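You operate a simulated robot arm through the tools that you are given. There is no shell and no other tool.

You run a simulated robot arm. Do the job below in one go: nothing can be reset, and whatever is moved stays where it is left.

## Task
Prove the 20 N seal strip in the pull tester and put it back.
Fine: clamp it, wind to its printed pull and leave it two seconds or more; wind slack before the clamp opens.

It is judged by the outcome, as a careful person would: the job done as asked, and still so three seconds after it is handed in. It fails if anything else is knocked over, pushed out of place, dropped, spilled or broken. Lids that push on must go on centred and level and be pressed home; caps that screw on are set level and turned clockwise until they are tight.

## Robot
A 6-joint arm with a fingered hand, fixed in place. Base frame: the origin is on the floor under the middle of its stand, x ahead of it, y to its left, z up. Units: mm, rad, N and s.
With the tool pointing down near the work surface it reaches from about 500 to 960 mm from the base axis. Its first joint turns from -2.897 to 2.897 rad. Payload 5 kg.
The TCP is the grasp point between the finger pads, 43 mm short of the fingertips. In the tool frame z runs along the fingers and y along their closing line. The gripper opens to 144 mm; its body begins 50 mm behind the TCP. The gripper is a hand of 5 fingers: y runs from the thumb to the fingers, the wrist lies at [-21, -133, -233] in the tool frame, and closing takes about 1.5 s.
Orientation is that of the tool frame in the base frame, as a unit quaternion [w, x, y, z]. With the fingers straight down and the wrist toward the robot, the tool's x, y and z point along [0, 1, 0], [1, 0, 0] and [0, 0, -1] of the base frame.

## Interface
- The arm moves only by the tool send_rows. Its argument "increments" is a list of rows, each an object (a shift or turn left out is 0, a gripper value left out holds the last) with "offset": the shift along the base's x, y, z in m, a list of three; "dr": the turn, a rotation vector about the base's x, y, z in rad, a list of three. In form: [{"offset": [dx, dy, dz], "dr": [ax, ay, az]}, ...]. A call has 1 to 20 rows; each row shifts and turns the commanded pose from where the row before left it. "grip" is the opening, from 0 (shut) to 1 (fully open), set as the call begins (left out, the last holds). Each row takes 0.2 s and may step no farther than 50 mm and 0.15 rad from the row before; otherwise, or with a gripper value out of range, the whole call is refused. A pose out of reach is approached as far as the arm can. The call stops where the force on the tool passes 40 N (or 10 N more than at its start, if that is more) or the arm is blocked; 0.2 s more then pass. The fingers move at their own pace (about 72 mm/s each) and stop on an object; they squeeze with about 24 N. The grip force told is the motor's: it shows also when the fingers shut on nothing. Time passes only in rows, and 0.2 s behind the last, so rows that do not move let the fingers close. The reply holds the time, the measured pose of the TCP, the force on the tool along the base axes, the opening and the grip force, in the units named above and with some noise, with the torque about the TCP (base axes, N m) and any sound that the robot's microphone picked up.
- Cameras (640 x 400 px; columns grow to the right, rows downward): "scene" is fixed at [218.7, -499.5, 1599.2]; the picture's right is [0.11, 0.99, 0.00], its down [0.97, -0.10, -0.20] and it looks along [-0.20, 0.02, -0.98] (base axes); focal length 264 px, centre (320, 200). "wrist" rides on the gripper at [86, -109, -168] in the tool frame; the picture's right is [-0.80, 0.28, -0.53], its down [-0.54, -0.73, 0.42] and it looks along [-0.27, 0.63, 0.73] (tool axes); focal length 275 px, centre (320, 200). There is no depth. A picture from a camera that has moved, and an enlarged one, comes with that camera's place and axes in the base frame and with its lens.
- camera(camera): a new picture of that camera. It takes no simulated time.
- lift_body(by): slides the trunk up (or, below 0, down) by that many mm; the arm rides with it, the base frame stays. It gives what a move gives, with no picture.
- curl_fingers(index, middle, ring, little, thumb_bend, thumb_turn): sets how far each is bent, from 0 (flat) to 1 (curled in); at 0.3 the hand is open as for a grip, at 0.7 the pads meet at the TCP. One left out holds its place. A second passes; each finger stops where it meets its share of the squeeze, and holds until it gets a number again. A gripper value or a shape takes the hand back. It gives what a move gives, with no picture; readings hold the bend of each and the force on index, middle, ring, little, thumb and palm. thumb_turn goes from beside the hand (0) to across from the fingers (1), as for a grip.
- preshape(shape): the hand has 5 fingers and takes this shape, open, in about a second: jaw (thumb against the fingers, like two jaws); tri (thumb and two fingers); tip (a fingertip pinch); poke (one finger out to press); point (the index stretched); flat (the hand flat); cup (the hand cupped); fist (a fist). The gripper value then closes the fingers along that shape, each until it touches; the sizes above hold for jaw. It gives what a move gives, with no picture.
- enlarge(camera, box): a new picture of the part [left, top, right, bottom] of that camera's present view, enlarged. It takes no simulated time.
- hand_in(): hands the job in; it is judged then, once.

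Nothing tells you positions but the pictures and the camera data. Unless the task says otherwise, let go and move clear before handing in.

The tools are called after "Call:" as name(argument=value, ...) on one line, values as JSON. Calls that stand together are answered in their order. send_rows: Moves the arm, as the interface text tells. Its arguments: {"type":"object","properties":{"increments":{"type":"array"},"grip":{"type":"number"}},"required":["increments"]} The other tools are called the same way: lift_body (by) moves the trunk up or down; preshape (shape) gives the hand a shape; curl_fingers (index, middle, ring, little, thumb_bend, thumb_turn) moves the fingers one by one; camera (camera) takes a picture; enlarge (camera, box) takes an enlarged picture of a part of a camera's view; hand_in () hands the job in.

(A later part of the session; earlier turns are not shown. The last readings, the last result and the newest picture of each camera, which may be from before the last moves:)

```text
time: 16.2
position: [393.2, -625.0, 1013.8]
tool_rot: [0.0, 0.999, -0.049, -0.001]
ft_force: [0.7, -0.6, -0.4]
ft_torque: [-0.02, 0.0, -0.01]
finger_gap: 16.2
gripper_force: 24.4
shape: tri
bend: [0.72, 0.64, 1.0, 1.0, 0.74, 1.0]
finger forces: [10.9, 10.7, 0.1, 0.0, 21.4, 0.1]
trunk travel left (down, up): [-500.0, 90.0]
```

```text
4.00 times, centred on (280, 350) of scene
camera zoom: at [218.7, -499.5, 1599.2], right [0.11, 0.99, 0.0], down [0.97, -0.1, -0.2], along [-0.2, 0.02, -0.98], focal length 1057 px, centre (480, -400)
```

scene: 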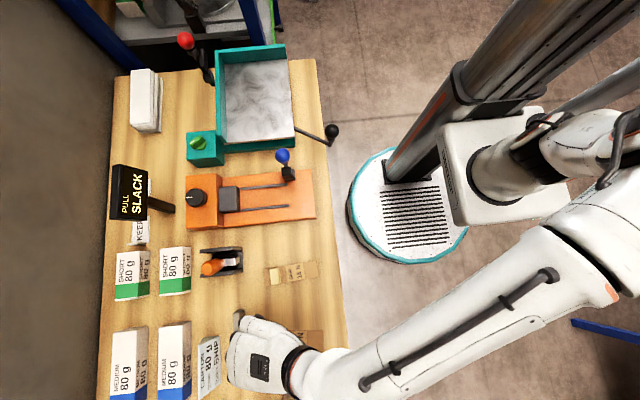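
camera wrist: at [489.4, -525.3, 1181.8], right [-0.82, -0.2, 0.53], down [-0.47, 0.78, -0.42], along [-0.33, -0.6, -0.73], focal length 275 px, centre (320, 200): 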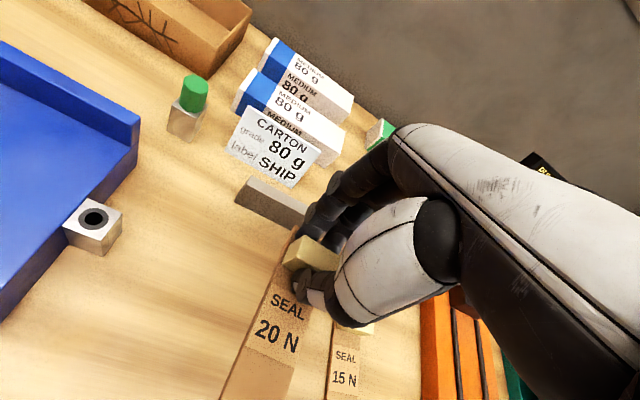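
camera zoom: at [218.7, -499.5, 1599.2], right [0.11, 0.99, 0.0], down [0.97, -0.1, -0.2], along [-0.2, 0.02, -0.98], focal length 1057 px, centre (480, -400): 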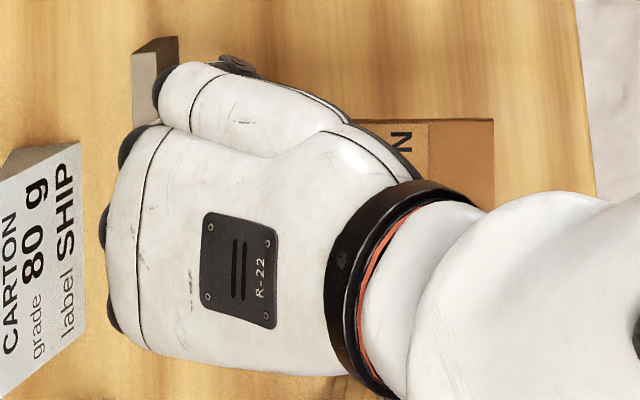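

In the hand frame the strip is parallel to the hand axis, centred about 1 mm off, with its block end 31 mm ahead of the TCP. To seat it I need TCP ≈ (53, -664) at yaw ≈ -90°. First I carry it back along y ≈ -560, clear of the orange-handled tool.

Call:
send_rows(increments=[{"offset": [-0.025, 0.008, 0], "dr": [0, 0, 0.0116]}, {"offset": [-0.034, 0.008, 0], "dr": [0, 0, 0.0116]}, {"offset": [-0.034, 0.008, 0], "dr": [0, 0, 0.0116]}, {"offset": [-0.034, 0.008, 0], "dr": [0, 0, 0.0116]}, {"offset": [-0.034, 0.008, 0], "dr": [0, 0, 0.0116]}, {"offset": [-0.034, 0.008, 0], "dr": [0, 0, 0.0116]}, {"offset": [-0.034, 0.008, 0], "dr": [0, 0, 0.0116]}, {"offset": [-0.025, 0.008, 0], "dr": [0, 0, 0.0116]}])

Call:
camera(camera="wrist")

Call:
camera(camera="scene")

```text
time: 18.0
position: [136.2, -558.6, 1012.5]
tool_rot: [0.0, 1.0, -0.004, 0.0]
ft_force: [0.4, 0.2, -0.2]
ft_torque: [0.0, 0.02, -0.03]
finger_gap: 16.6
gripper_force: 24.2
shape: tri
bend: [0.72, 0.64, 1.0, 1.0, 0.74, 1.0]
finger forces: [10.9, 10.6, 0.0, 0.0, 21.6, 0.0]
trunk travel left (down, up): [-500.0, 90.0]
```

```text
taken
camera wrist: at [224.9, -451.0, 1180.0], right [-0.8, -0.28, 0.53], down [-0.54, 0.73, -0.42], along [-0.27, -0.63, -0.73], focal length 275 px, centre (320, 200)
```

wrist: 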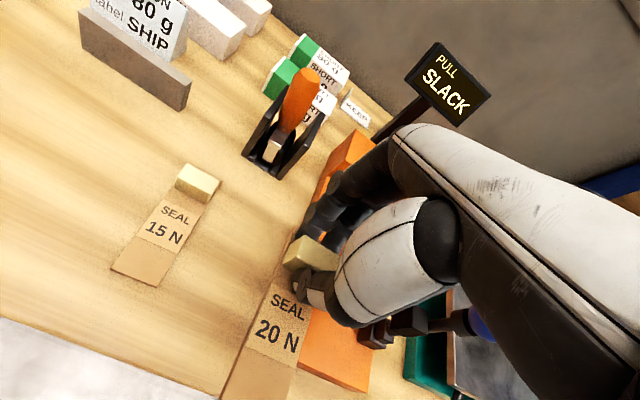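

```text
taken
```

scene: 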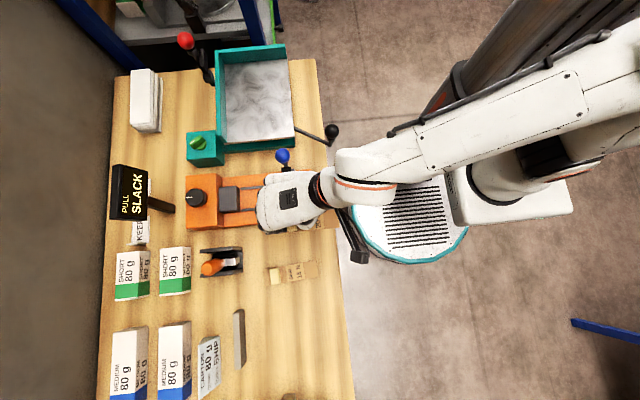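

Clear so far. I'll ease toward the tester from the +x side, staying above the rails and off the jaw and pad.

Call:
send_rows(increments=[{"offset": [-0.0105, -0.0193, -0.0075]}, {"offset": [-0.0105, -0.0193, -0.0075]}, {"offset": [-0.0105, -0.0193, -0.0075]}, {"offset": [-0.0105, -0.0193, -0.0075]}, {"offset": [-0.0105, -0.0193, -0.0075]}])

Call:
camera(camera="wrist")

Call:
camera(camera="scene")

Call:
enlarge(camera="wrist", box=[200, 190, 480, 400])

```text
time: 19.2
position: [88.4, -656.2, 976.3]
tool_rot: [0.0, 1.0, -0.004, 0.0]
ft_force: [-0.1, 0.3, -0.1]
ft_torque: [0.01, 0.03, -0.01]
finger_gap: 16.6
gripper_force: 24.0
shape: tri
bend: [0.72, 0.64, 1.0, 1.0, 0.74, 1.0]
finger forces: [11.0, 10.8, 0.0, 0.0, 21.6, 0.0]
trunk travel left (down, up): [-500.0, 90.0]
```

```text
taken
camera wrist: at [174.9, -548.3, 1144.3], right [-0.8, -0.28, 0.53], down [-0.54, 0.73, -0.42], along [-0.27, -0.62, -0.73], focal length 275 px, centre (320, 200)
```

wrist: 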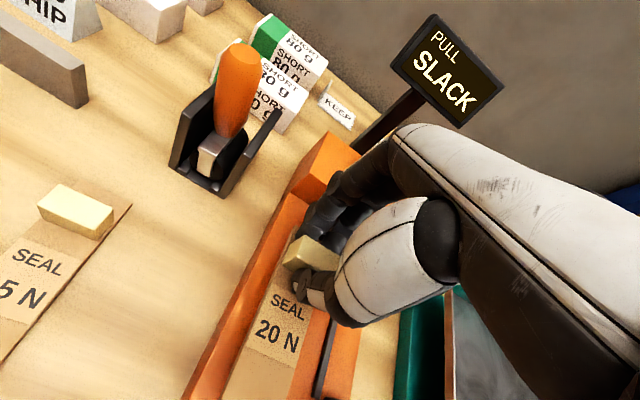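

```text
taken
```

scene: 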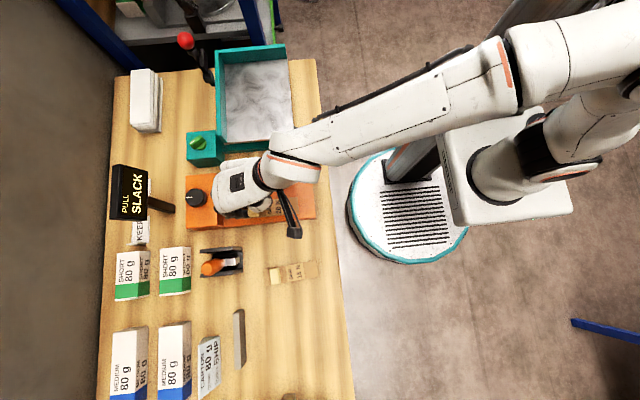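

```text
1.90 times, centred on (340, 295) of wrist
camera zoom: at [174.9, -548.3, 1144.3], right [-0.8, -0.28, 0.53], down [-0.54, 0.73, -0.42], along [-0.27, -0.62, -0.73], focal length 524 px, centre (282, 19)
```

zoom: 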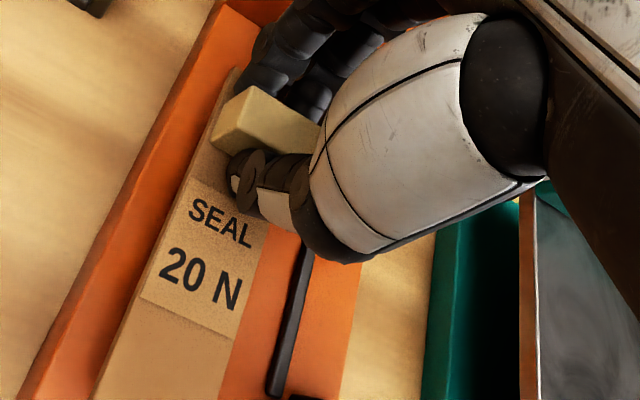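

Call:
send_rows(increments=[{"offset": [-0.0175, -0.002, 0]}, {"offset": [-0.0175, -0.002, 0]}, {"offset": [0, 0, -0.008]}, {"offset": [0, 0, 0]}])

Call:
camera(camera="wrist")

Call:
enlarge(camera="wrist", box=[200, 190, 480, 400])

Call:
enlarge(camera="scene", box=[170, 130, 330, 240])

```text
time: 20.2
position: [52.5, -660.6, 968.2]
tool_rot: [0.0, 1.0, -0.005, 0.0]
ft_force: [0.1, 0.0, -0.5]
ft_torque: [0.04, 0.0, 0.01]
finger_gap: 16.4
gripper_force: 24.1
shape: tri
bend: [0.72, 0.64, 1.0, 1.0, 0.74, 1.0]
finger forces: [11.0, 10.8, 0.0, 0.1, 21.6, 0.1]
trunk travel left (down, up): [-500.0, 90.0]
```

```text
taken
camera wrist: at [139.4, -552.8, 1135.4], right [-0.8, -0.28, 0.53], down [-0.54, 0.73, -0.42], along [-0.27, -0.62, -0.73], focal length 275 px, centre (320, 200)
```

wrist: 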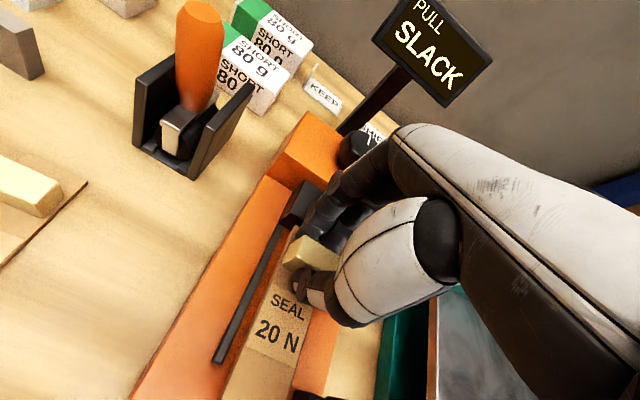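

```text
1.90 times, centred on (340, 295) of wrist
camera zoom: at [139.4, -552.8, 1135.4], right [-0.8, -0.28, 0.53], down [-0.54, 0.73, -0.42], along [-0.27, -0.62, -0.73], focal length 524 px, centre (282, 19)
```

zoom: 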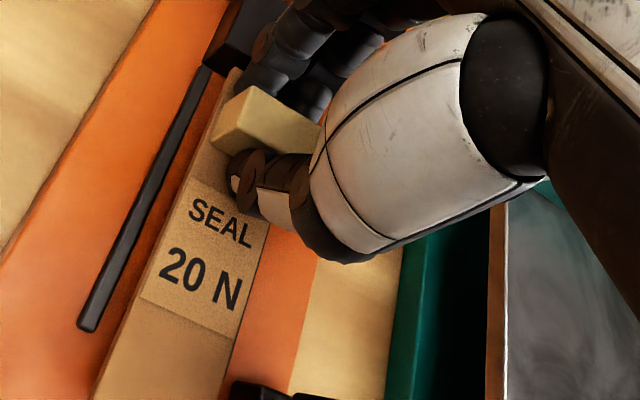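

```text
3.64 times, centred on (250, 185) of scene
camera zoom: at [218.7, -499.5, 1599.2], right [0.11, 0.99, 0.0], down [0.97, -0.1, -0.2], along [-0.2, 0.02, -0.98], focal length 961 px, centre (574, 254)
```

zoom: 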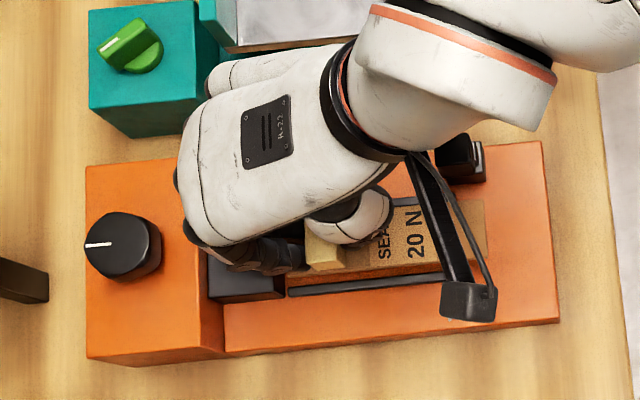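

Alignment looks good: the strip sits between the rails, and its plain end reaches past the pad position. I'll lower it most of the way and shift slightly toward the jaw.

Call:
send_rows(increments=[{"offset": [0, -0.001, -0.008]}, {"offset": [0, -0.001, -0.007]}, {"offset": [0, -0.001, -0.005]}, {"offset": [0, 0, 0]}])

Call:
enlarge(camera="wrist", box=[200, 160, 400, 400])

Call:
enlarge(camera="scene", box=[210, 160, 310, 230])

```text
time: 21.2
position: [53.3, -664.3, 950.2]
tool_rot: [0.002, 1.0, -0.004, -0.001]
ft_force: [0.0, 1.4, 8.8]
ft_torque: [-0.31, 0.09, -0.02]
finger_gap: 16.4
gripper_force: 23.7
shape: tri
bend: [0.72, 0.64, 1.0, 1.0, 0.74, 1.0]
finger forces: [10.7, 21.8, 0.0, 0.0, 23.6, 0.0]
trunk travel left (down, up): [-500.0, 90.0]
```

```text
1.67 times, centred on (300, 280) of wrist
camera zoom: at [140.4, -555.6, 1117.3], right [-0.8, -0.28, 0.54], down [-0.54, 0.73, -0.43], along [-0.27, -0.63, -0.73], focal length 459 px, centre (353, 67)
```

zoom: 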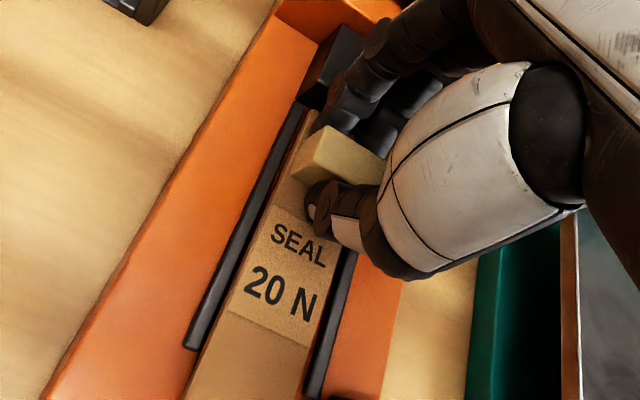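

```text
5.71 times, centred on (260, 195) of scene
camera zoom: at [218.7, -499.5, 1599.2], right [0.11, 0.99, 0.0], down [0.97, -0.1, -0.2], along [-0.2, 0.02, -0.98], focal length 1510 px, centre (663, 229)
```

zoom: 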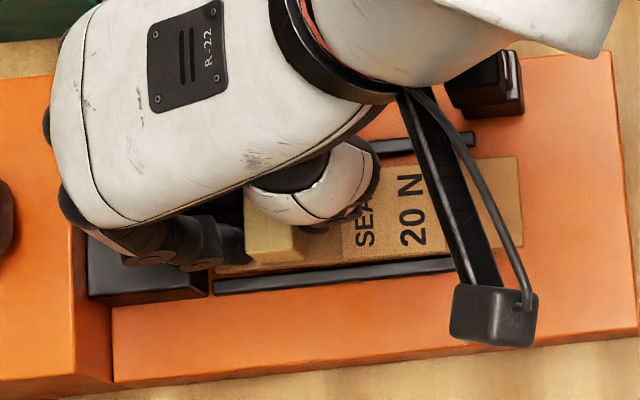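

Contact at TCP z ≈ 950, a bit earlier than I expected, with extra load on the middle finger. The strip also looks about 3 mm too far toward +x. I'll raise a little and inspect the fingers against the jaw and rails.

Call:
enlarge(camera="wrist", box=[290, 160, 380, 260])

Call:
enlarge(camera="wrist", box=[250, 310, 360, 400])

Call:
enlarge(camera="scene", box=[215, 180, 275, 220])

```text
4.00 times, centred on (335, 210) of wrist
camera zoom: at [140.4, -555.6, 1117.3], right [-0.8, -0.28, 0.54], down [-0.54, 0.73, -0.43], along [-0.27, -0.63, -0.73], focal length 1101 px, centre (260, 160)
```

zoom: 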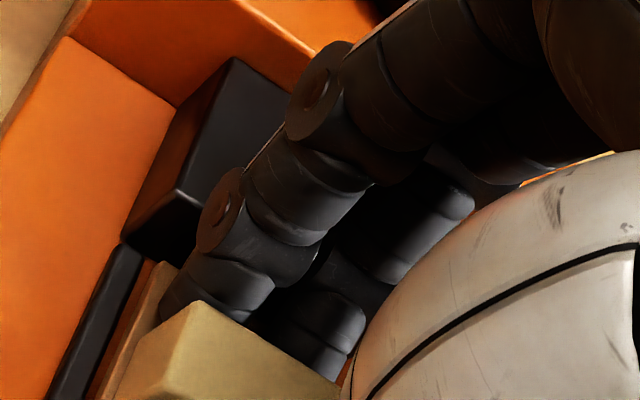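

```text
4.44 times, centred on (305, 355) of wrist
camera zoom: at [140.4, -555.6, 1117.3], right [-0.8, -0.28, 0.54], down [-0.54, 0.73, -0.43], along [-0.27, -0.63, -0.73], focal length 1224 px, centre (387, -489)
```

zoom: 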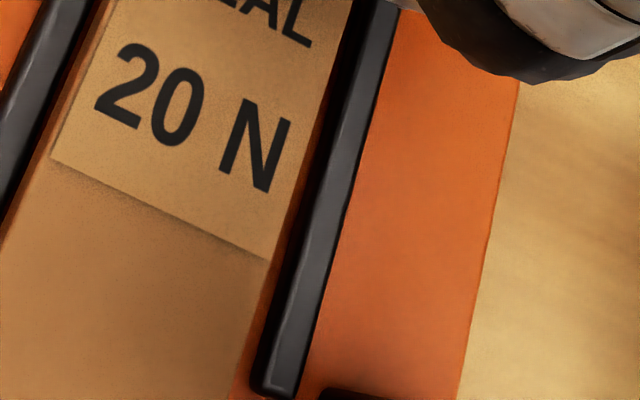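

```text
10.00 times, centred on (245, 200) of scene
camera zoom: at [218.7, -499.5, 1599.2], right [0.11, 0.99, 0.0], down [0.97, -0.1, -0.2], along [-0.2, 0.02, -0.98], focal length 2643 px, centre (1070, 200)
```

zoom: 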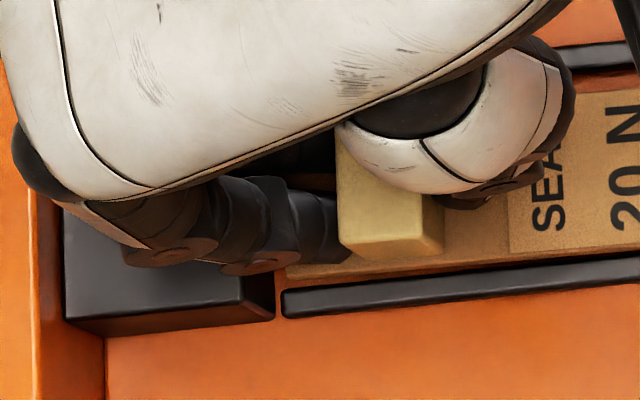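

The finger joints ride on the jaw's top edge when the strip end is this close. So I'll set the strip down about 12 mm further from the jaw, centred between the rails, and later nudge it up to the jaw by its block.

Call:
send_rows(increments=[{"offset": [0, 0, 0.004]}, {"offset": [-0.0017, 0.006, 0.002], "dr": [0, 0, 0.005]}, {"offset": [-0.0017, 0.006, 0], "dr": [0, 0, 0.005]}, {"offset": [0, 0, 0]}])

Call:
enlarge(camera="wrist", box=[200, 160, 400, 400])

Call:
enlarge(camera="scene", box=[210, 160, 310, 230])

```text
time: 22.2
position: [49.3, -650.0, 954.4]
tool_rot: [-0.001, 1.0, 0.0, 0.001]
ft_force: [-0.5, -0.3, -0.4]
ft_torque: [0.01, -0.01, -0.02]
finger_gap: 16.6
gripper_force: 23.7
shape: tri
bend: [0.72, 0.64, 1.0, 1.0, 0.74, 1.0]
finger forces: [11.0, 11.5, 0.0, 0.0, 22.6, 0.1]
trunk travel left (down, up): [-500.0, 90.0]
```

```text
1.67 times, centred on (300, 280) of wrist
camera zoom: at [135.3, -542.4, 1121.6], right [-0.8, -0.29, 0.53], down [-0.54, 0.72, -0.42], along [-0.27, -0.63, -0.73], focal length 459 px, centre (353, 67)
```

zoom: 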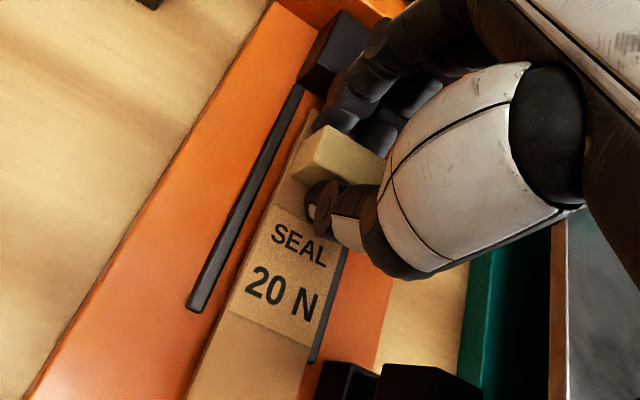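

```text
5.71 times, centred on (260, 195) of scene
camera zoom: at [218.7, -499.5, 1599.2], right [0.11, 0.99, 0.0], down [0.97, -0.1, -0.2], along [-0.2, 0.02, -0.98], focal length 1510 px, centre (663, 229)
```

zoom: 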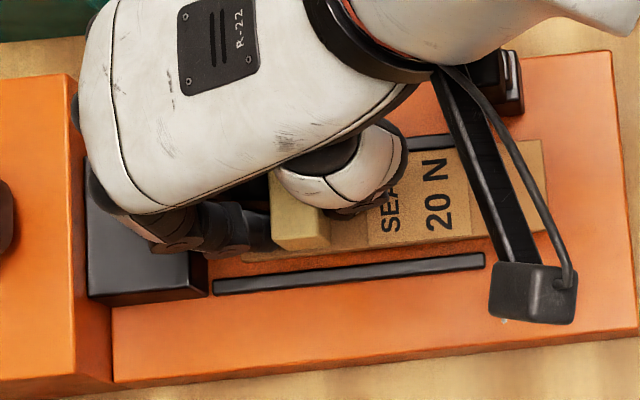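

Nearly centred; a 2 mm shift back to +x, then lower to the bed in small steps.

Call:
send_rows(increments=[{"offset": [0.002, 0, -0.004]}, {"offset": [0, 0, -0.004]}, {"offset": [0, 0, -0.002]}, {"offset": [0, 0, 0]}])

```text
time: 23.2
position: [50.8, -652.0, 945.1]
tool_rot: [0.0, 1.0, 0.001, 0.0]
ft_force: [-0.1, -0.2, -0.9]
ft_torque: [-0.02, -0.04, 0.0]
finger_gap: 16.8
gripper_force: 24.2
shape: tri
bend: [0.72, 0.64, 1.0, 1.0, 0.74, 1.0]
finger forces: [11.2, 11.5, 0.0, 0.0, 22.6, 0.0]
trunk travel left (down, up): [-500.0, 90.0]
```

Call:
send_rows(increments=[{"offset": [0, 0, -0.002]}, {"offset": [0, 0, -0.0015]}, {"offset": [0, 0, 0]}])

```text
time: 24.0
position: [51.4, -651.7, 941.0]
tool_rot: [0.0, 1.0, 0.001, 0.001]
ft_force: [0.9, 1.4, 3.1]
ft_torque: [-0.01, -0.07, 0.04]
finger_gap: 16.4
gripper_force: 24.2
shape: tri
bend: [0.72, 0.64, 1.0, 1.0, 0.74, 1.0]
finger forces: [11.2, 11.5, 0.1, 0.0, 23.0, 0.1]
trunk travel left (down, up): [-500.0, 90.0]
```

Contact at TCP z ≈ 941, exactly the expected bed height. Let me check the strip lies between the rails before letting go.

Call:
enlarge(camera="wrist", box=[200, 160, 400, 400])

Call:
enlarge(camera="scene", box=[210, 160, 310, 230])

```text
1.67 times, centred on (300, 280) of wrist
camera zoom: at [136.9, -542.9, 1108.4], right [-0.8, -0.29, 0.53], down [-0.54, 0.72, -0.42], along [-0.27, -0.63, -0.73], focal length 459 px, centre (353, 67)
```

zoom: 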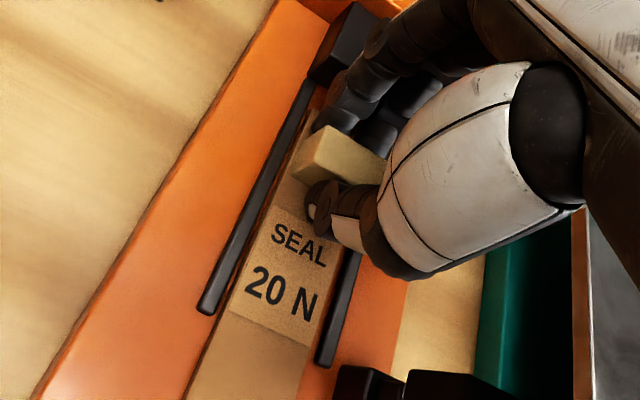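

```text
5.71 times, centred on (260, 195) of scene
camera zoom: at [218.7, -499.5, 1599.2], right [0.11, 0.99, 0.0], down [0.97, -0.1, -0.2], along [-0.2, 0.02, -0.98], focal length 1510 px, centre (663, 229)
```

zoom: 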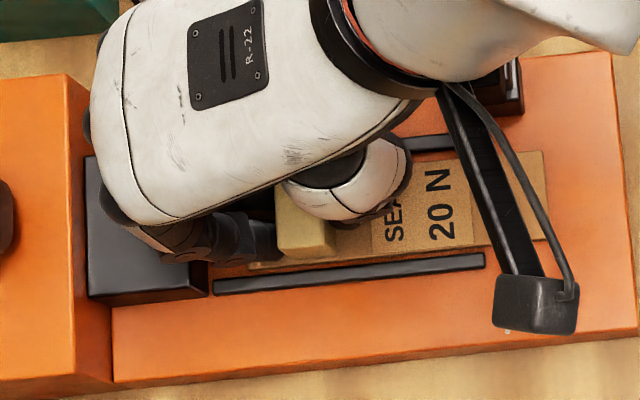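

The strip lies flat and centred between the rails. I'll let go gently, rise, tuck the index and middle fingers, and use just the thumb to nudge the block toward the jaw.

Call:
send_rows(increments=[{"offset": [0, 0, 0]}, {"offset": [0, 0, 0]}, {"offset": [0, 0, 0]}], grip=0.2)

Call:
send_rows(increments=[{"offset": [0, 0, 0.003]}, {"offset": [0, 0, 0.007]}, {"offset": [0, 0, 0.015]}, {"offset": [0, 0.005, 0.02]}, {"offset": [0, 0.005, 0.015]}])

Call:
camera(camera="wrist")

Call:
enlarge(camera="scene", box=[210, 160, 310, 230])

```text
time: 24.8
position: [51.0, -649.8, 940.5]
tool_rot: [0.0, 1.0, 0.001, 0.0]
ft_force: [0.5, 5.9, 1.6]
ft_torque: [0.11, -0.02, -0.05]
finger_gap: 27.5
gripper_force: 0.0
shape: tri
bend: [0.73, 0.62, 0.99, 0.99, 0.75, 1.0]
finger forces: [0.1, 5.8, 0.1, 0.0, 1.4, 0.0]
trunk travel left (down, up): [-500.0, 90.0]
```

```text
time: 26.0
position: [51.6, -640.8, 1000.9]
tool_rot: [0.0, 1.0, 0.002, 0.0]
ft_force: [0.4, -0.3, 0.0]
ft_torque: [-0.04, 0.03, 0.01]
finger_gap: 28.8
gripper_force: 0.0
shape: tri
bend: [0.73, 0.59, 0.99, 0.99, 0.74, 1.0]
finger forces: [0.1, 0.0, 0.0, 0.1, 0.1, 0.0]
trunk travel left (down, up): [-500.0, 90.0]
```

```text
taken
camera wrist: at [136.6, -532.4, 1168.0], right [-0.8, -0.29, 0.53], down [-0.54, 0.72, -0.42], along [-0.27, -0.63, -0.73], focal length 275 px, centre (320, 200)
```

wrist: 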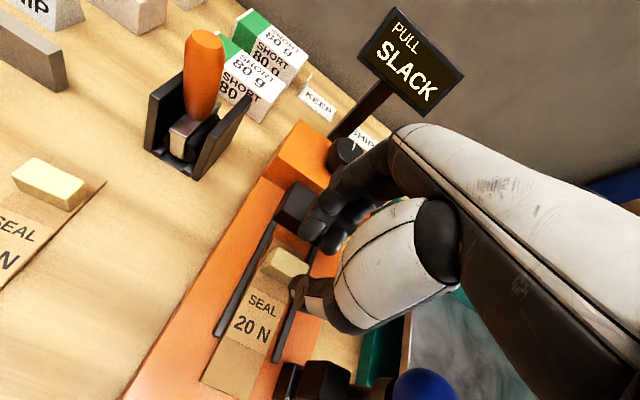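

```text
5.71 times, centred on (260, 195) of scene
camera zoom: at [218.7, -499.5, 1599.2], right [0.11, 0.99, 0.0], down [0.97, -0.1, -0.2], along [-0.2, 0.02, -0.98], focal length 1510 px, centre (663, 229)
```

zoom: 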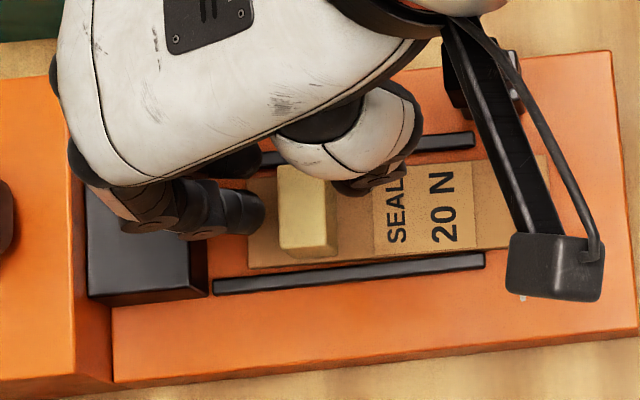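

The strip is seated between the rails with about 17 mm left to the jaw. Now I tuck the fingers, keeping the thumb.

Call:
curl_fingers(index=1.0, middle=1.0, thumb_bend=0.74)

Call:
camera(camera="wrist")

Call:
camera(camera="scene")

```text
time: 27.0
position: [49.4, -641.4, 999.3]
tool_rot: [0.0, 1.0, 0.001, 0.0]
ft_force: [0.6, 0.2, 0.2]
ft_torque: [0.02, -0.02, 0.01]
finger_gap: 1.8
gripper_force: 0.0
shape: fingers
bend: [0.76, 0.78, 0.99, 0.99, 0.72, 1.0]
finger forces: [0.0, 0.0, 0.0, 0.0, 0.1, 0.0]
trunk travel left (down, up): [-500.0, 90.0]
```

```text
taken
camera wrist: at [136.7, -532.7, 1167.7], right [-0.8, -0.29, 0.53], down [-0.54, 0.72, -0.42], along [-0.27, -0.63, -0.73], focal length 275 px, centre (320, 200)
```

wrist: 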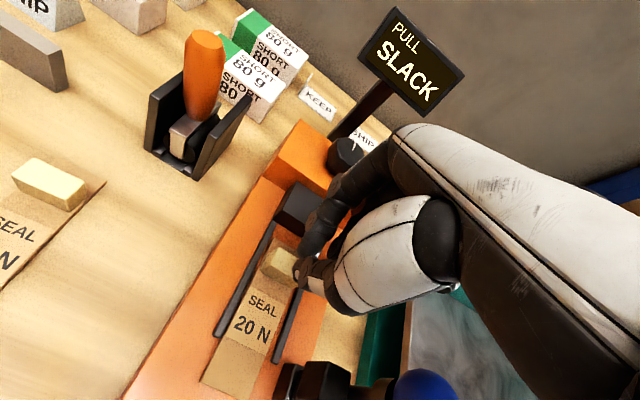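

```text
taken
```

scene: 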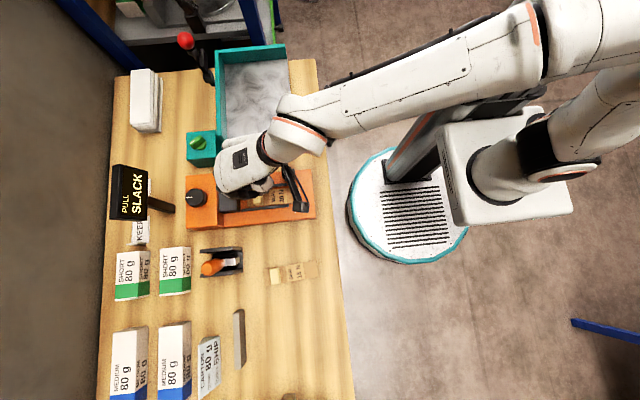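

The fingers met the thumb. I'll swing the thumb out first, tuck the fingers fully, then bring the thumb back.

Call:
curl_fingers(thumb_bend=0.2)

Call:
curl_fingers(index=1.0, middle=1.0)

Call:
curl_fingers(thumb_bend=0.6)

Call:
camera(camera="wrist")

Call:
enlarge(camera="scene", box=[190, 130, 330, 230])

```text
time: 28.0
position: [50.8, -641.9, 999.5]
tool_rot: [0.0, 1.0, 0.001, 0.001]
ft_force: [-0.1, 0.5, 0.5]
ft_torque: [0.0, 0.0, 0.02]
finger_gap: 103.5
gripper_force: 0.0
shape: fingers
bend: [1.0, 1.0, 0.99, 0.99, 0.2, 1.0]
finger forces: [0.0, 0.1, 0.0, 0.0, 0.0, 0.1]
trunk travel left (down, up): [-500.0, 90.0]
```

```text
time: 29.0
position: [51.4, -641.8, 999.6]
tool_rot: [0.0, 1.0, 0.001, 0.0]
ft_force: [0.1, 0.4, -0.3]
ft_torque: [0.01, 0.02, -0.03]
finger_gap: 102.9
gripper_force: 0.1
shape: fingers
bend: [1.0, 1.0, 0.99, 0.99, 0.2, 1.0]
finger forces: [0.0, 0.1, 0.1, 0.0, 0.0, 0.1]
trunk travel left (down, up): [-500.0, 90.0]
```

```text
time: 30.0
position: [50.7, -641.1, 999.5]
tool_rot: [0.0, 1.0, 0.001, 0.0]
ft_force: [-0.4, -0.7, 0.3]
ft_torque: [-0.01, 0.05, 0.01]
finger_gap: 77.6
gripper_force: 0.1
shape: fingers
bend: [1.0, 1.0, 0.99, 0.99, 0.6, 1.0]
finger forces: [0.0, 0.0, 0.0, 0.0, 0.0, 0.1]
trunk travel left (down, up): [-500.0, 90.0]
```

```text
taken
camera wrist: at [136.7, -532.7, 1167.7], right [-0.8, -0.29, 0.53], down [-0.54, 0.72, -0.42], along [-0.27, -0.63, -0.73], focal length 275 px, centre (320, 200)
```

wrist: 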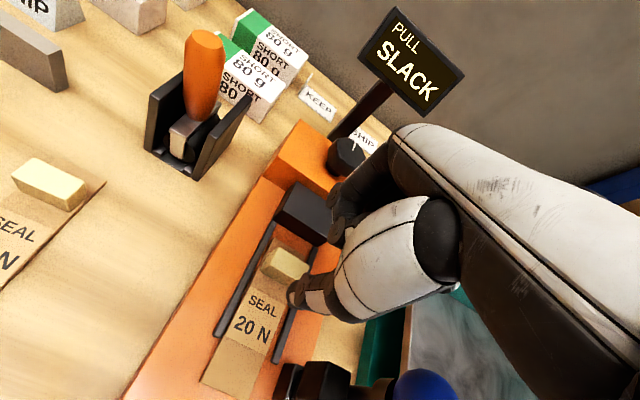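

```text
4.00 times, centred on (260, 180) of scene
camera zoom: at [218.7, -499.5, 1599.2], right [0.11, 0.99, 0.0], down [0.97, -0.1, -0.2], along [-0.2, 0.02, -0.98], focal length 1057 px, centre (560, 280)
```

zoom: 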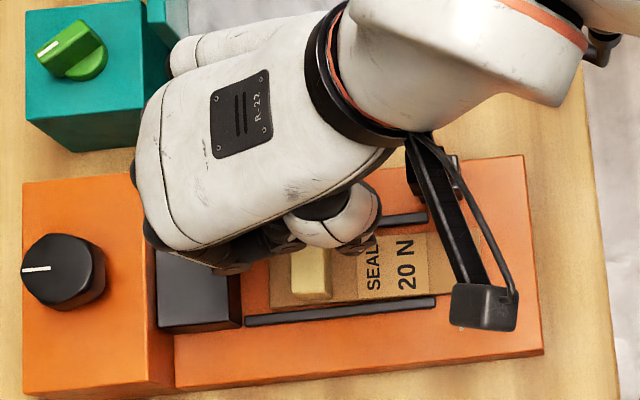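

Fingers are tucked with only the thumb extended. I'll set the thumb, come down just behind the block's +y face, and look before pushing.

Call:
curl_fingers(thumb_bend=0.72)

Call:
send_rows(increments=[{"offset": [0.001, 0.008, 0]}, {"offset": [0, 0.007, -0.015]}, {"offset": [0, 0, -0.015]}, {"offset": [0, 0, -0.012]}, {"offset": [0, 0, -0.006]}])

Call:
camera(camera="wrist")

Call:
enlarge(camera="wrist", box=[230, 160, 400, 350])

Call:
enlarge(camera="scene", box=[210, 160, 310, 230])

```text
time: 31.0
position: [51.4, -640.4, 999.1]
tool_rot: [0.001, 1.0, 0.0, 0.0]
ft_force: [-0.6, 0.5, -0.5]
ft_torque: [-0.01, 0.03, -0.01]
finger_gap: 70.1
gripper_force: 0.0
shape: fingers
bend: [1.0, 1.0, 0.99, 0.99, 0.72, 1.0]
finger forces: [0.1, 0.0, 0.1, 0.0, 0.0, 0.0]
trunk travel left (down, up): [-500.0, 90.0]
```

```text
time: 32.2
position: [51.0, -626.7, 951.7]
tool_rot: [0.001, 1.0, 0.002, 0.0]
ft_force: [1.2, -0.2, 0.2]
ft_torque: [-0.02, 0.01, 0.04]
finger_gap: 70.3
gripper_force: 0.1
shape: fingers
bend: [1.0, 1.0, 0.99, 0.99, 0.72, 1.0]
finger forces: [0.0, 0.0, 0.0, 0.0, 0.1, 0.1]
trunk travel left (down, up): [-500.0, 90.0]
```

```text
taken
camera wrist: at [137.1, -518.2, 1120.3], right [-0.8, -0.29, 0.53], down [-0.54, 0.72, -0.42], along [-0.27, -0.63, -0.73], focal length 275 px, centre (320, 200)
```

wrist: 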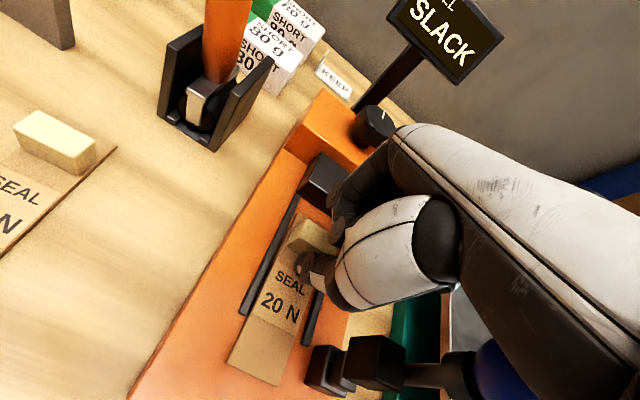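

```text
2.11 times, centred on (315, 255) of wrist
camera zoom: at [137.1, -518.2, 1120.3], right [-0.8, -0.29, 0.53], down [-0.54, 0.72, -0.42], along [-0.27, -0.63, -0.73], focal length 580 px, centre (330, 84)
```

zoom: 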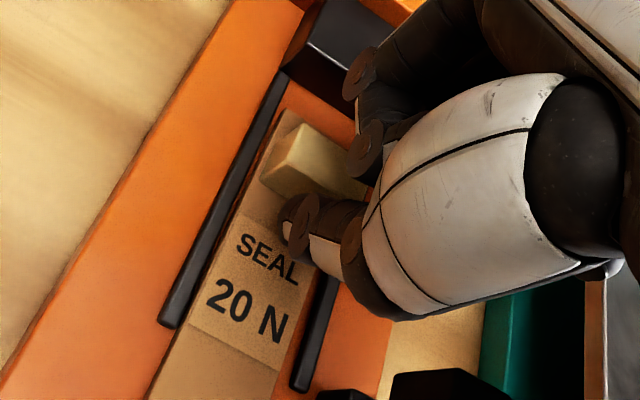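

```text
5.71 times, centred on (260, 195) of scene
camera zoom: at [218.7, -499.5, 1599.2], right [0.11, 0.99, 0.0], down [0.97, -0.1, -0.2], along [-0.2, 0.02, -0.98], focal length 1510 px, centre (663, 229)
```

zoom: 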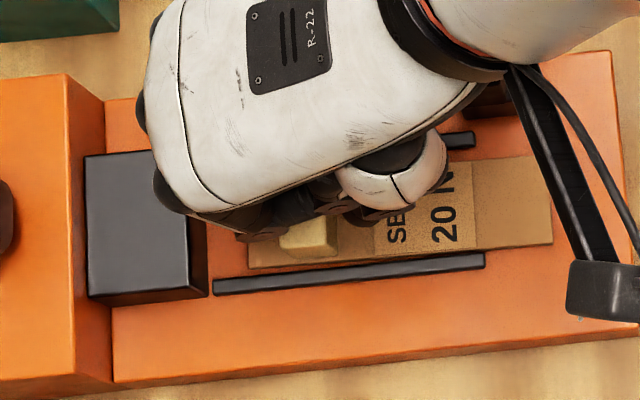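

The thumb sits just behind the block's +y face. I'll push gently toward the jaw in small steps, watching thumb force.

Call:
send_rows(increments=[{"offset": [0, -0.004, 0]}, {"offset": [0, -0.004, 0]}, {"offset": [0, -0.004, 0]}, {"offset": [0, -0.004, 0]}])

Call:
enlarge(camera="scene", box=[210, 160, 310, 230])

Call:
enlarge(camera="wrist", box=[230, 160, 400, 350])

```text
time: 33.2
position: [51.3, -642.6, 952.1]
tool_rot: [0.0, 1.0, 0.001, 0.0]
ft_force: [0.2, -0.6, 0.0]
ft_torque: [0.02, -0.03, 0.0]
finger_gap: 70.4
gripper_force: 0.1
shape: fingers
bend: [1.0, 1.0, 0.99, 0.99, 0.72, 1.0]
finger forces: [0.0, 0.0, 0.0, 0.0, 0.1, 0.0]
trunk travel left (down, up): [-500.0, 90.0]
```

```text
5.71 times, centred on (260, 195) of scene
camera zoom: at [218.7, -499.5, 1599.2], right [0.11, 0.99, 0.0], down [0.97, -0.1, -0.2], along [-0.2, 0.02, -0.98], focal length 1510 px, centre (663, 229)
```

zoom: 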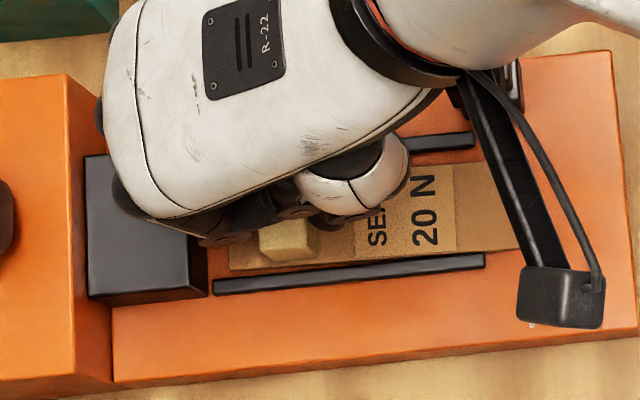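

```text
2.11 times, centred on (315, 255) of wrist
camera zoom: at [137.5, -533.9, 1120.3], right [-0.8, -0.29, 0.53], down [-0.54, 0.72, -0.42], along [-0.27, -0.63, -0.73], focal length 580 px, centre (330, 84)
```

zoom: 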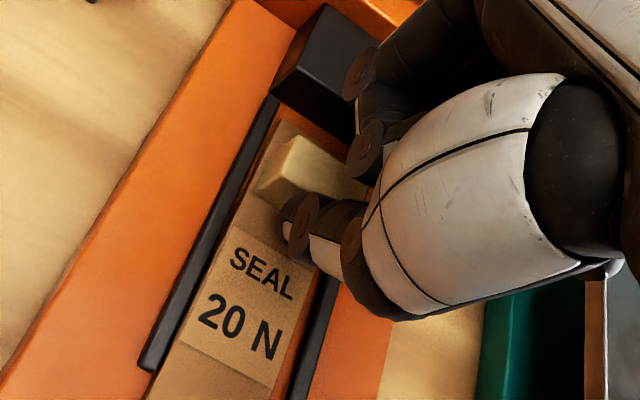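

It slides freely. About 10 mm remains; I'll push on in smaller steps.

Call:
send_rows(increments=[{"offset": [0, -0.002, 0]}, {"offset": [0, -0.002, 0]}, {"offset": [0, -0.002, 0]}])

Call:
enlarge(camera="scene", box=[210, 160, 310, 230])

Call:
enlarge(camera="wrist", box=[280, 150, 360, 250])

```text
time: 34.0
position: [52.5, -648.3, 952.3]
tool_rot: [0.0, 1.0, 0.001, 0.0]
ft_force: [0.2, 0.2, 0.6]
ft_torque: [0.01, 0.01, 0.02]
finger_gap: 70.2
gripper_force: 0.2
shape: fingers
bend: [1.0, 1.0, 0.99, 0.99, 0.72, 1.0]
finger forces: [0.1, 0.0, 0.0, 0.0, 0.2, 0.0]
trunk travel left (down, up): [-500.0, 90.0]
```

```text
5.71 times, centred on (260, 195) of scene
camera zoom: at [218.7, -499.5, 1599.2], right [0.11, 0.99, 0.0], down [0.97, -0.1, -0.2], along [-0.2, 0.02, -0.98], focal length 1510 px, centre (663, 229)
```

zoom: 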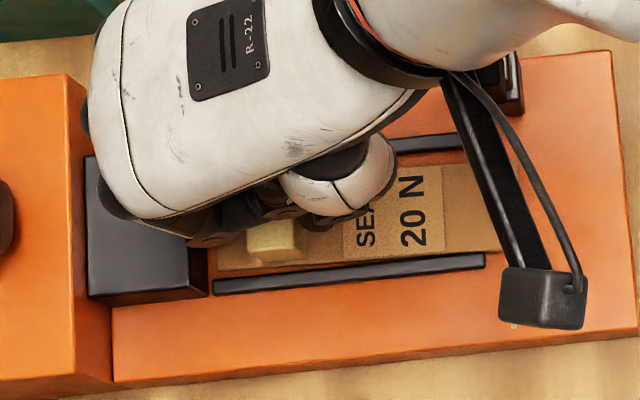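

```text
4.00 times, centred on (320, 200) of wrist
camera zoom: at [137.1, -539.6, 1120.0], right [-0.8, -0.29, 0.53], down [-0.54, 0.72, -0.42], along [-0.27, -0.63, -0.73], focal length 1101 px, centre (320, 200)
```

zoom: 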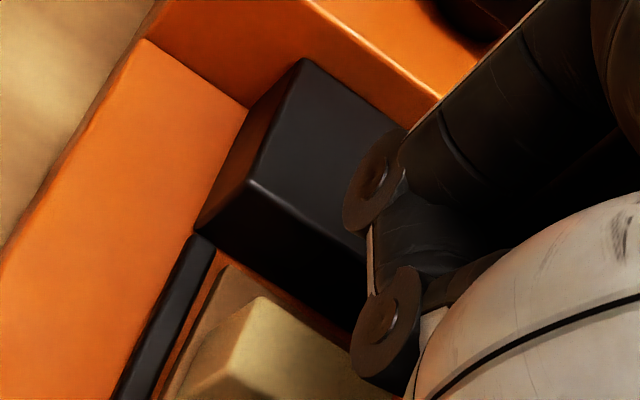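

About 5 mm remain to the jaw, and the plain end is at y ≈ -550, well under where the pad will land. I'll nudge 3 mm more and then withdraw.

Call:
send_rows(increments=[{"offset": [0, -0.0015, 0]}, {"offset": [0, -0.0015, 0]}, {"offset": [0, 0, 0]}])

Call:
send_rows(increments=[{"offset": [0, 0.004, 0]}, {"offset": [0, 0.004, 0.005]}, {"offset": [0, 0.002, 0.02]}, {"offset": [0.01, 0, 0.03]}, {"offset": [0.03, 0, 0.03]}, {"offset": [0.04, 0.01, 0.02]}, {"offset": [0.04, 0.02, 0.02]}])

Call:
camera(camera="wrist")

Call:
enlarge(camera="scene", box=[180, 130, 330, 235])

```text
time: 34.8
position: [50.8, -652.6, 953.1]
tool_rot: [0.0, 1.0, 0.001, 0.0]
ft_force: [-0.4, 0.8, -0.2]
ft_torque: [-0.02, 0.0, 0.05]
finger_gap: 70.1
gripper_force: 0.0
shape: fingers
bend: [1.0, 1.0, 0.99, 0.99, 0.72, 1.0]
finger forces: [0.0, 0.1, 0.0, 0.1, 0.2, 0.1]
trunk travel left (down, up): [-500.0, 90.0]
```

```text
time: 36.4
position: [171.7, -611.7, 1076.0]
tool_rot: [0.0, 1.0, 0.001, 0.0]
ft_force: [-0.8, 0.0, 0.2]
ft_torque: [0.06, 0.02, 0.02]
finger_gap: 70.0
gripper_force: 0.1
shape: fingers
bend: [1.0, 1.0, 0.99, 0.99, 0.72, 1.0]
finger forces: [0.0, 0.1, 0.0, 0.0, 0.0, 0.0]
trunk travel left (down, up): [-500.0, 90.0]
```

```text
taken
camera wrist: at [257.9, -503.5, 1243.4], right [-0.8, -0.29, 0.53], down [-0.54, 0.73, -0.42], along [-0.27, -0.63, -0.73], focal length 275 px, centre (320, 200)
```

wrist: 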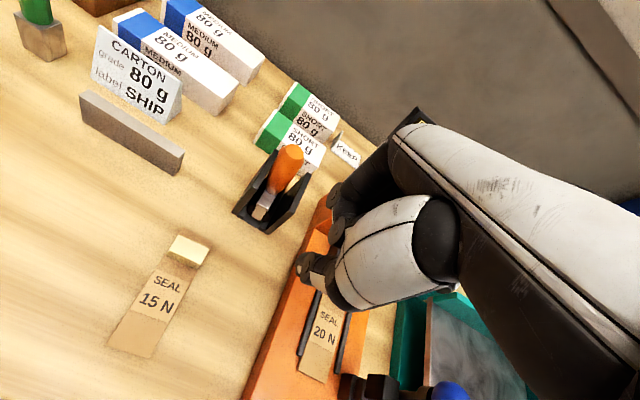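

```text
3.81 times, centred on (255, 182) of scene
camera zoom: at [218.7, -499.5, 1599.2], right [0.11, 0.99, 0.0], down [0.97, -0.1, -0.2], along [-0.2, 0.02, -0.98], focal length 1007 px, centre (568, 267)
```

zoom: 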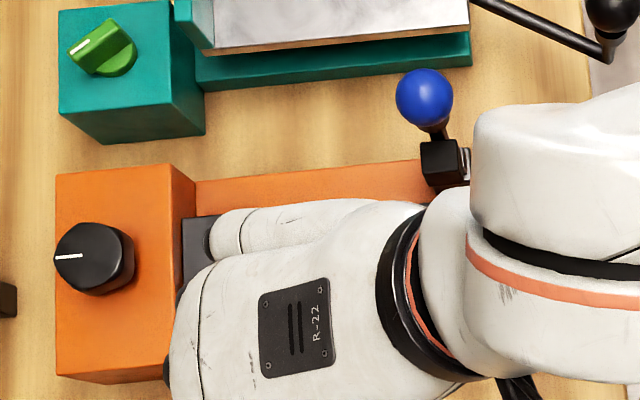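

The strip is in place near the jaw with the hand clear. Next is the lever: I plan to pinch its ball across y, which lets it pivot, and swing it over toward +x. I'll move up and over it first and take an unobstructed look at the strip.

Call:
preshape(shape="tri")

Call:
send_rows(increments=[{"offset": [0.02, 0.02, 0.04]}, {"offset": [0.03, 0.03, 0.035]}, {"offset": [0.03, 0.03, 0]}, {"offset": [0.03, 0.03, 0]}, {"offset": [0.03, 0.03, 0]}], grip=0.5)

Call:
camera(camera="scene")

Call:
enlarge(camera="scene", box=[170, 130, 330, 240])

```text
time: 37.3
position: [172.6, -612.4, 1074.5]
tool_rot: [0.001, 1.0, 0.001, 0.0]
ft_force: [0.0, -0.1, 0.2]
ft_torque: [-0.01, 0.01, 0.0]
finger_gap: 143.5
gripper_force: 0.0
shape: tri
bend: [0.3, 0.3, 0.99, 0.99, 0.3, 0.98]
finger forces: [0.0, 0.1, 0.1, 0.0, 0.0, 0.0]
trunk travel left (down, up): [-500.0, 90.0]
```

```text
refused: row 2 steps farther than a row can; nothing moved
```

```text
taken
```

scene: 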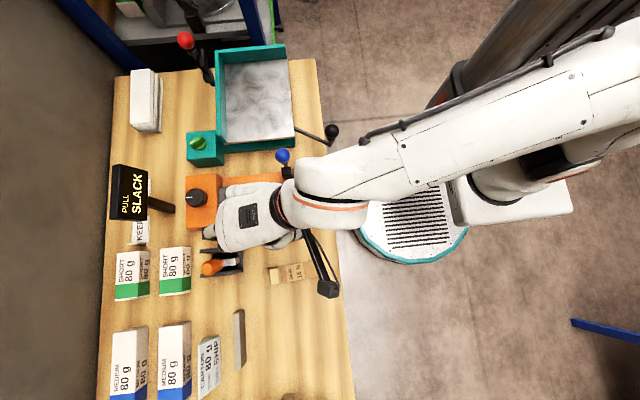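

```text
3.64 times, centred on (250, 185) of scene
camera zoom: at [218.7, -499.5, 1599.2], right [0.11, 0.99, 0.0], down [0.97, -0.1, -0.2], along [-0.2, 0.02, -0.98], focal length 961 px, centre (574, 254)
```

zoom: 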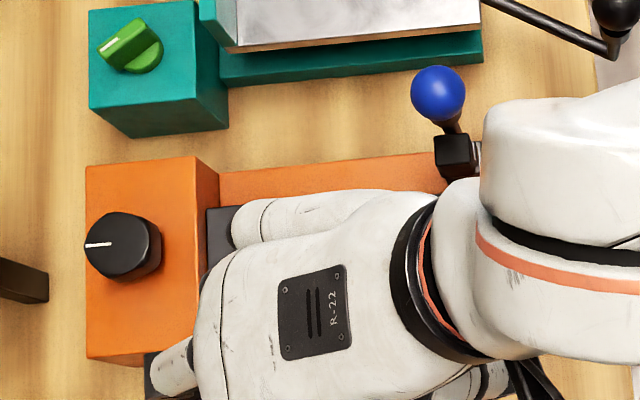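

Call:
send_rows(increments=[{"offset": [0.02, 0.02, 0.035]}, {"offset": [0.025, 0.02, 0.035]}, {"offset": [0.035, 0.03, 0]}, {"offset": [0.035, 0.03, 0]}], grip=0.5)

Call:
enlarge(camera="scene", box=[170, 130, 330, 240])

Call:
camera(camera="wrist")

```text
time: 38.3
position: [286.9, -511.4, 1148.4]
tool_rot: [0.0, 1.0, 0.0, 0.0]
ft_force: [0.0, 0.0, 0.2]
ft_torque: [0.0, -0.01, 0.03]
finger_gap: 72.5
gripper_force: 0.1
shape: tri
bend: [0.74, 0.45, 0.99, 0.99, 0.7, 1.0]
finger forces: [0.0, 0.1, 0.0, 0.1, 0.1, 0.0]
trunk travel left (down, up): [-500.0, 90.0]
```

```text
3.64 times, centred on (250, 185) of scene
camera zoom: at [218.7, -499.5, 1599.2], right [0.11, 0.99, 0.0], down [0.97, -0.1, -0.2], along [-0.2, 0.02, -0.98], focal length 961 px, centre (574, 254)
```

zoom: 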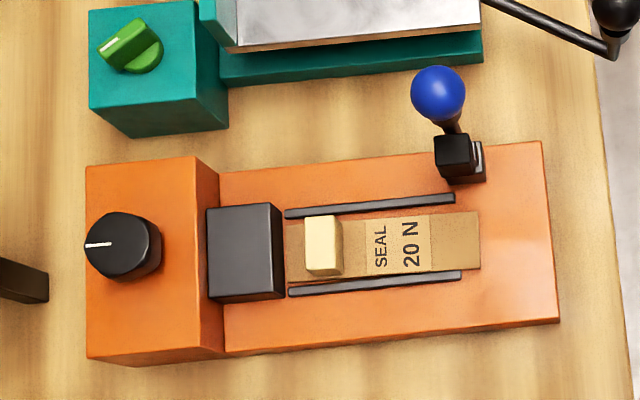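

```text
taken
camera wrist: at [373.4, -402.2, 1316.7], right [-0.8, -0.28, 0.53], down [-0.54, 0.72, -0.42], along [-0.27, -0.63, -0.73], focal length 275 px, centre (320, 200)
```

wrist: 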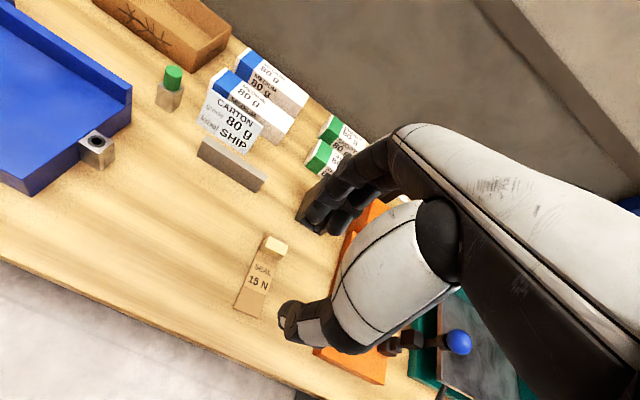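

The strip lies square between the rails, nearly touching the jaw, with its plain end under the pad's path. Now over to the lever ball at about (-3.5, -559.5, 1046), staying high.

Call:
send_rows(increments=[{"offset": [-0.0415, -0.0069, 0.001]}, {"offset": [-0.0415, -0.0069, 0]}, {"offset": [-0.0415, -0.0069, 0]}, {"offset": [-0.0415, -0.0069, 0]}, {"offset": [-0.0415, -0.0069, 0]}, {"offset": [-0.0415, -0.0069, 0]}, {"offset": [-0.0415, -0.0069, 0]}, {"offset": [0, 0, 0]}])

Call:
camera(camera="wrist")

Call:
enlarge(camera="wrist", box=[200, 180, 400, 400])

```text
time: 40.1
position: [-3.8, -561.4, 1146.9]
tool_rot: [0.0, 1.0, 0.001, 0.0]
ft_force: [-0.3, 0.3, 0.3]
ft_torque: [0.0, -0.01, 0.02]
finger_gap: 72.5
gripper_force: 0.0
shape: tri
bend: [0.74, 0.45, 0.99, 0.99, 0.7, 1.0]
finger forces: [0.1, 0.0, 0.0, 0.1, 0.0, 0.0]
trunk travel left (down, up): [-500.0, 90.0]
```

```text
taken
camera wrist: at [81.8, -452.7, 1315.2], right [-0.8, -0.29, 0.53], down [-0.54, 0.72, -0.42], along [-0.27, -0.63, -0.73], focal length 275 px, centre (320, 200)
```

wrist: 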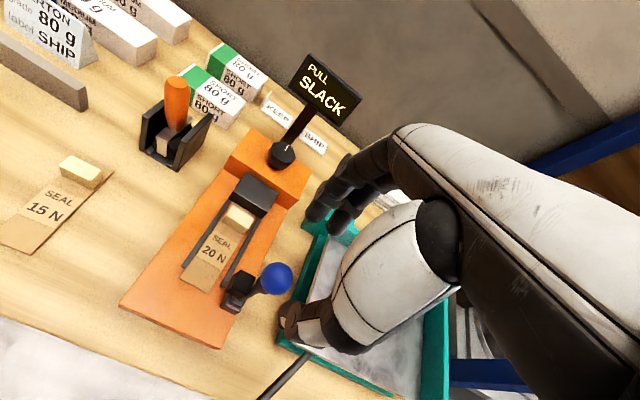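

```text
1.82 times, centred on (300, 290) of wrist
camera zoom: at [81.8, -452.7, 1315.2], right [-0.8, -0.29, 0.53], down [-0.54, 0.72, -0.42], along [-0.27, -0.63, -0.73], focal length 500 px, centre (356, 36)
```

zoom: 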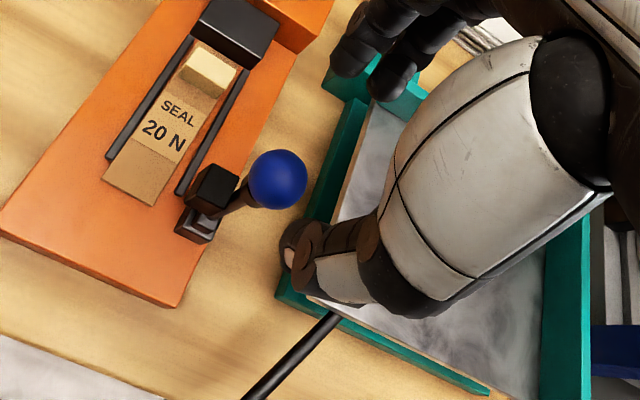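

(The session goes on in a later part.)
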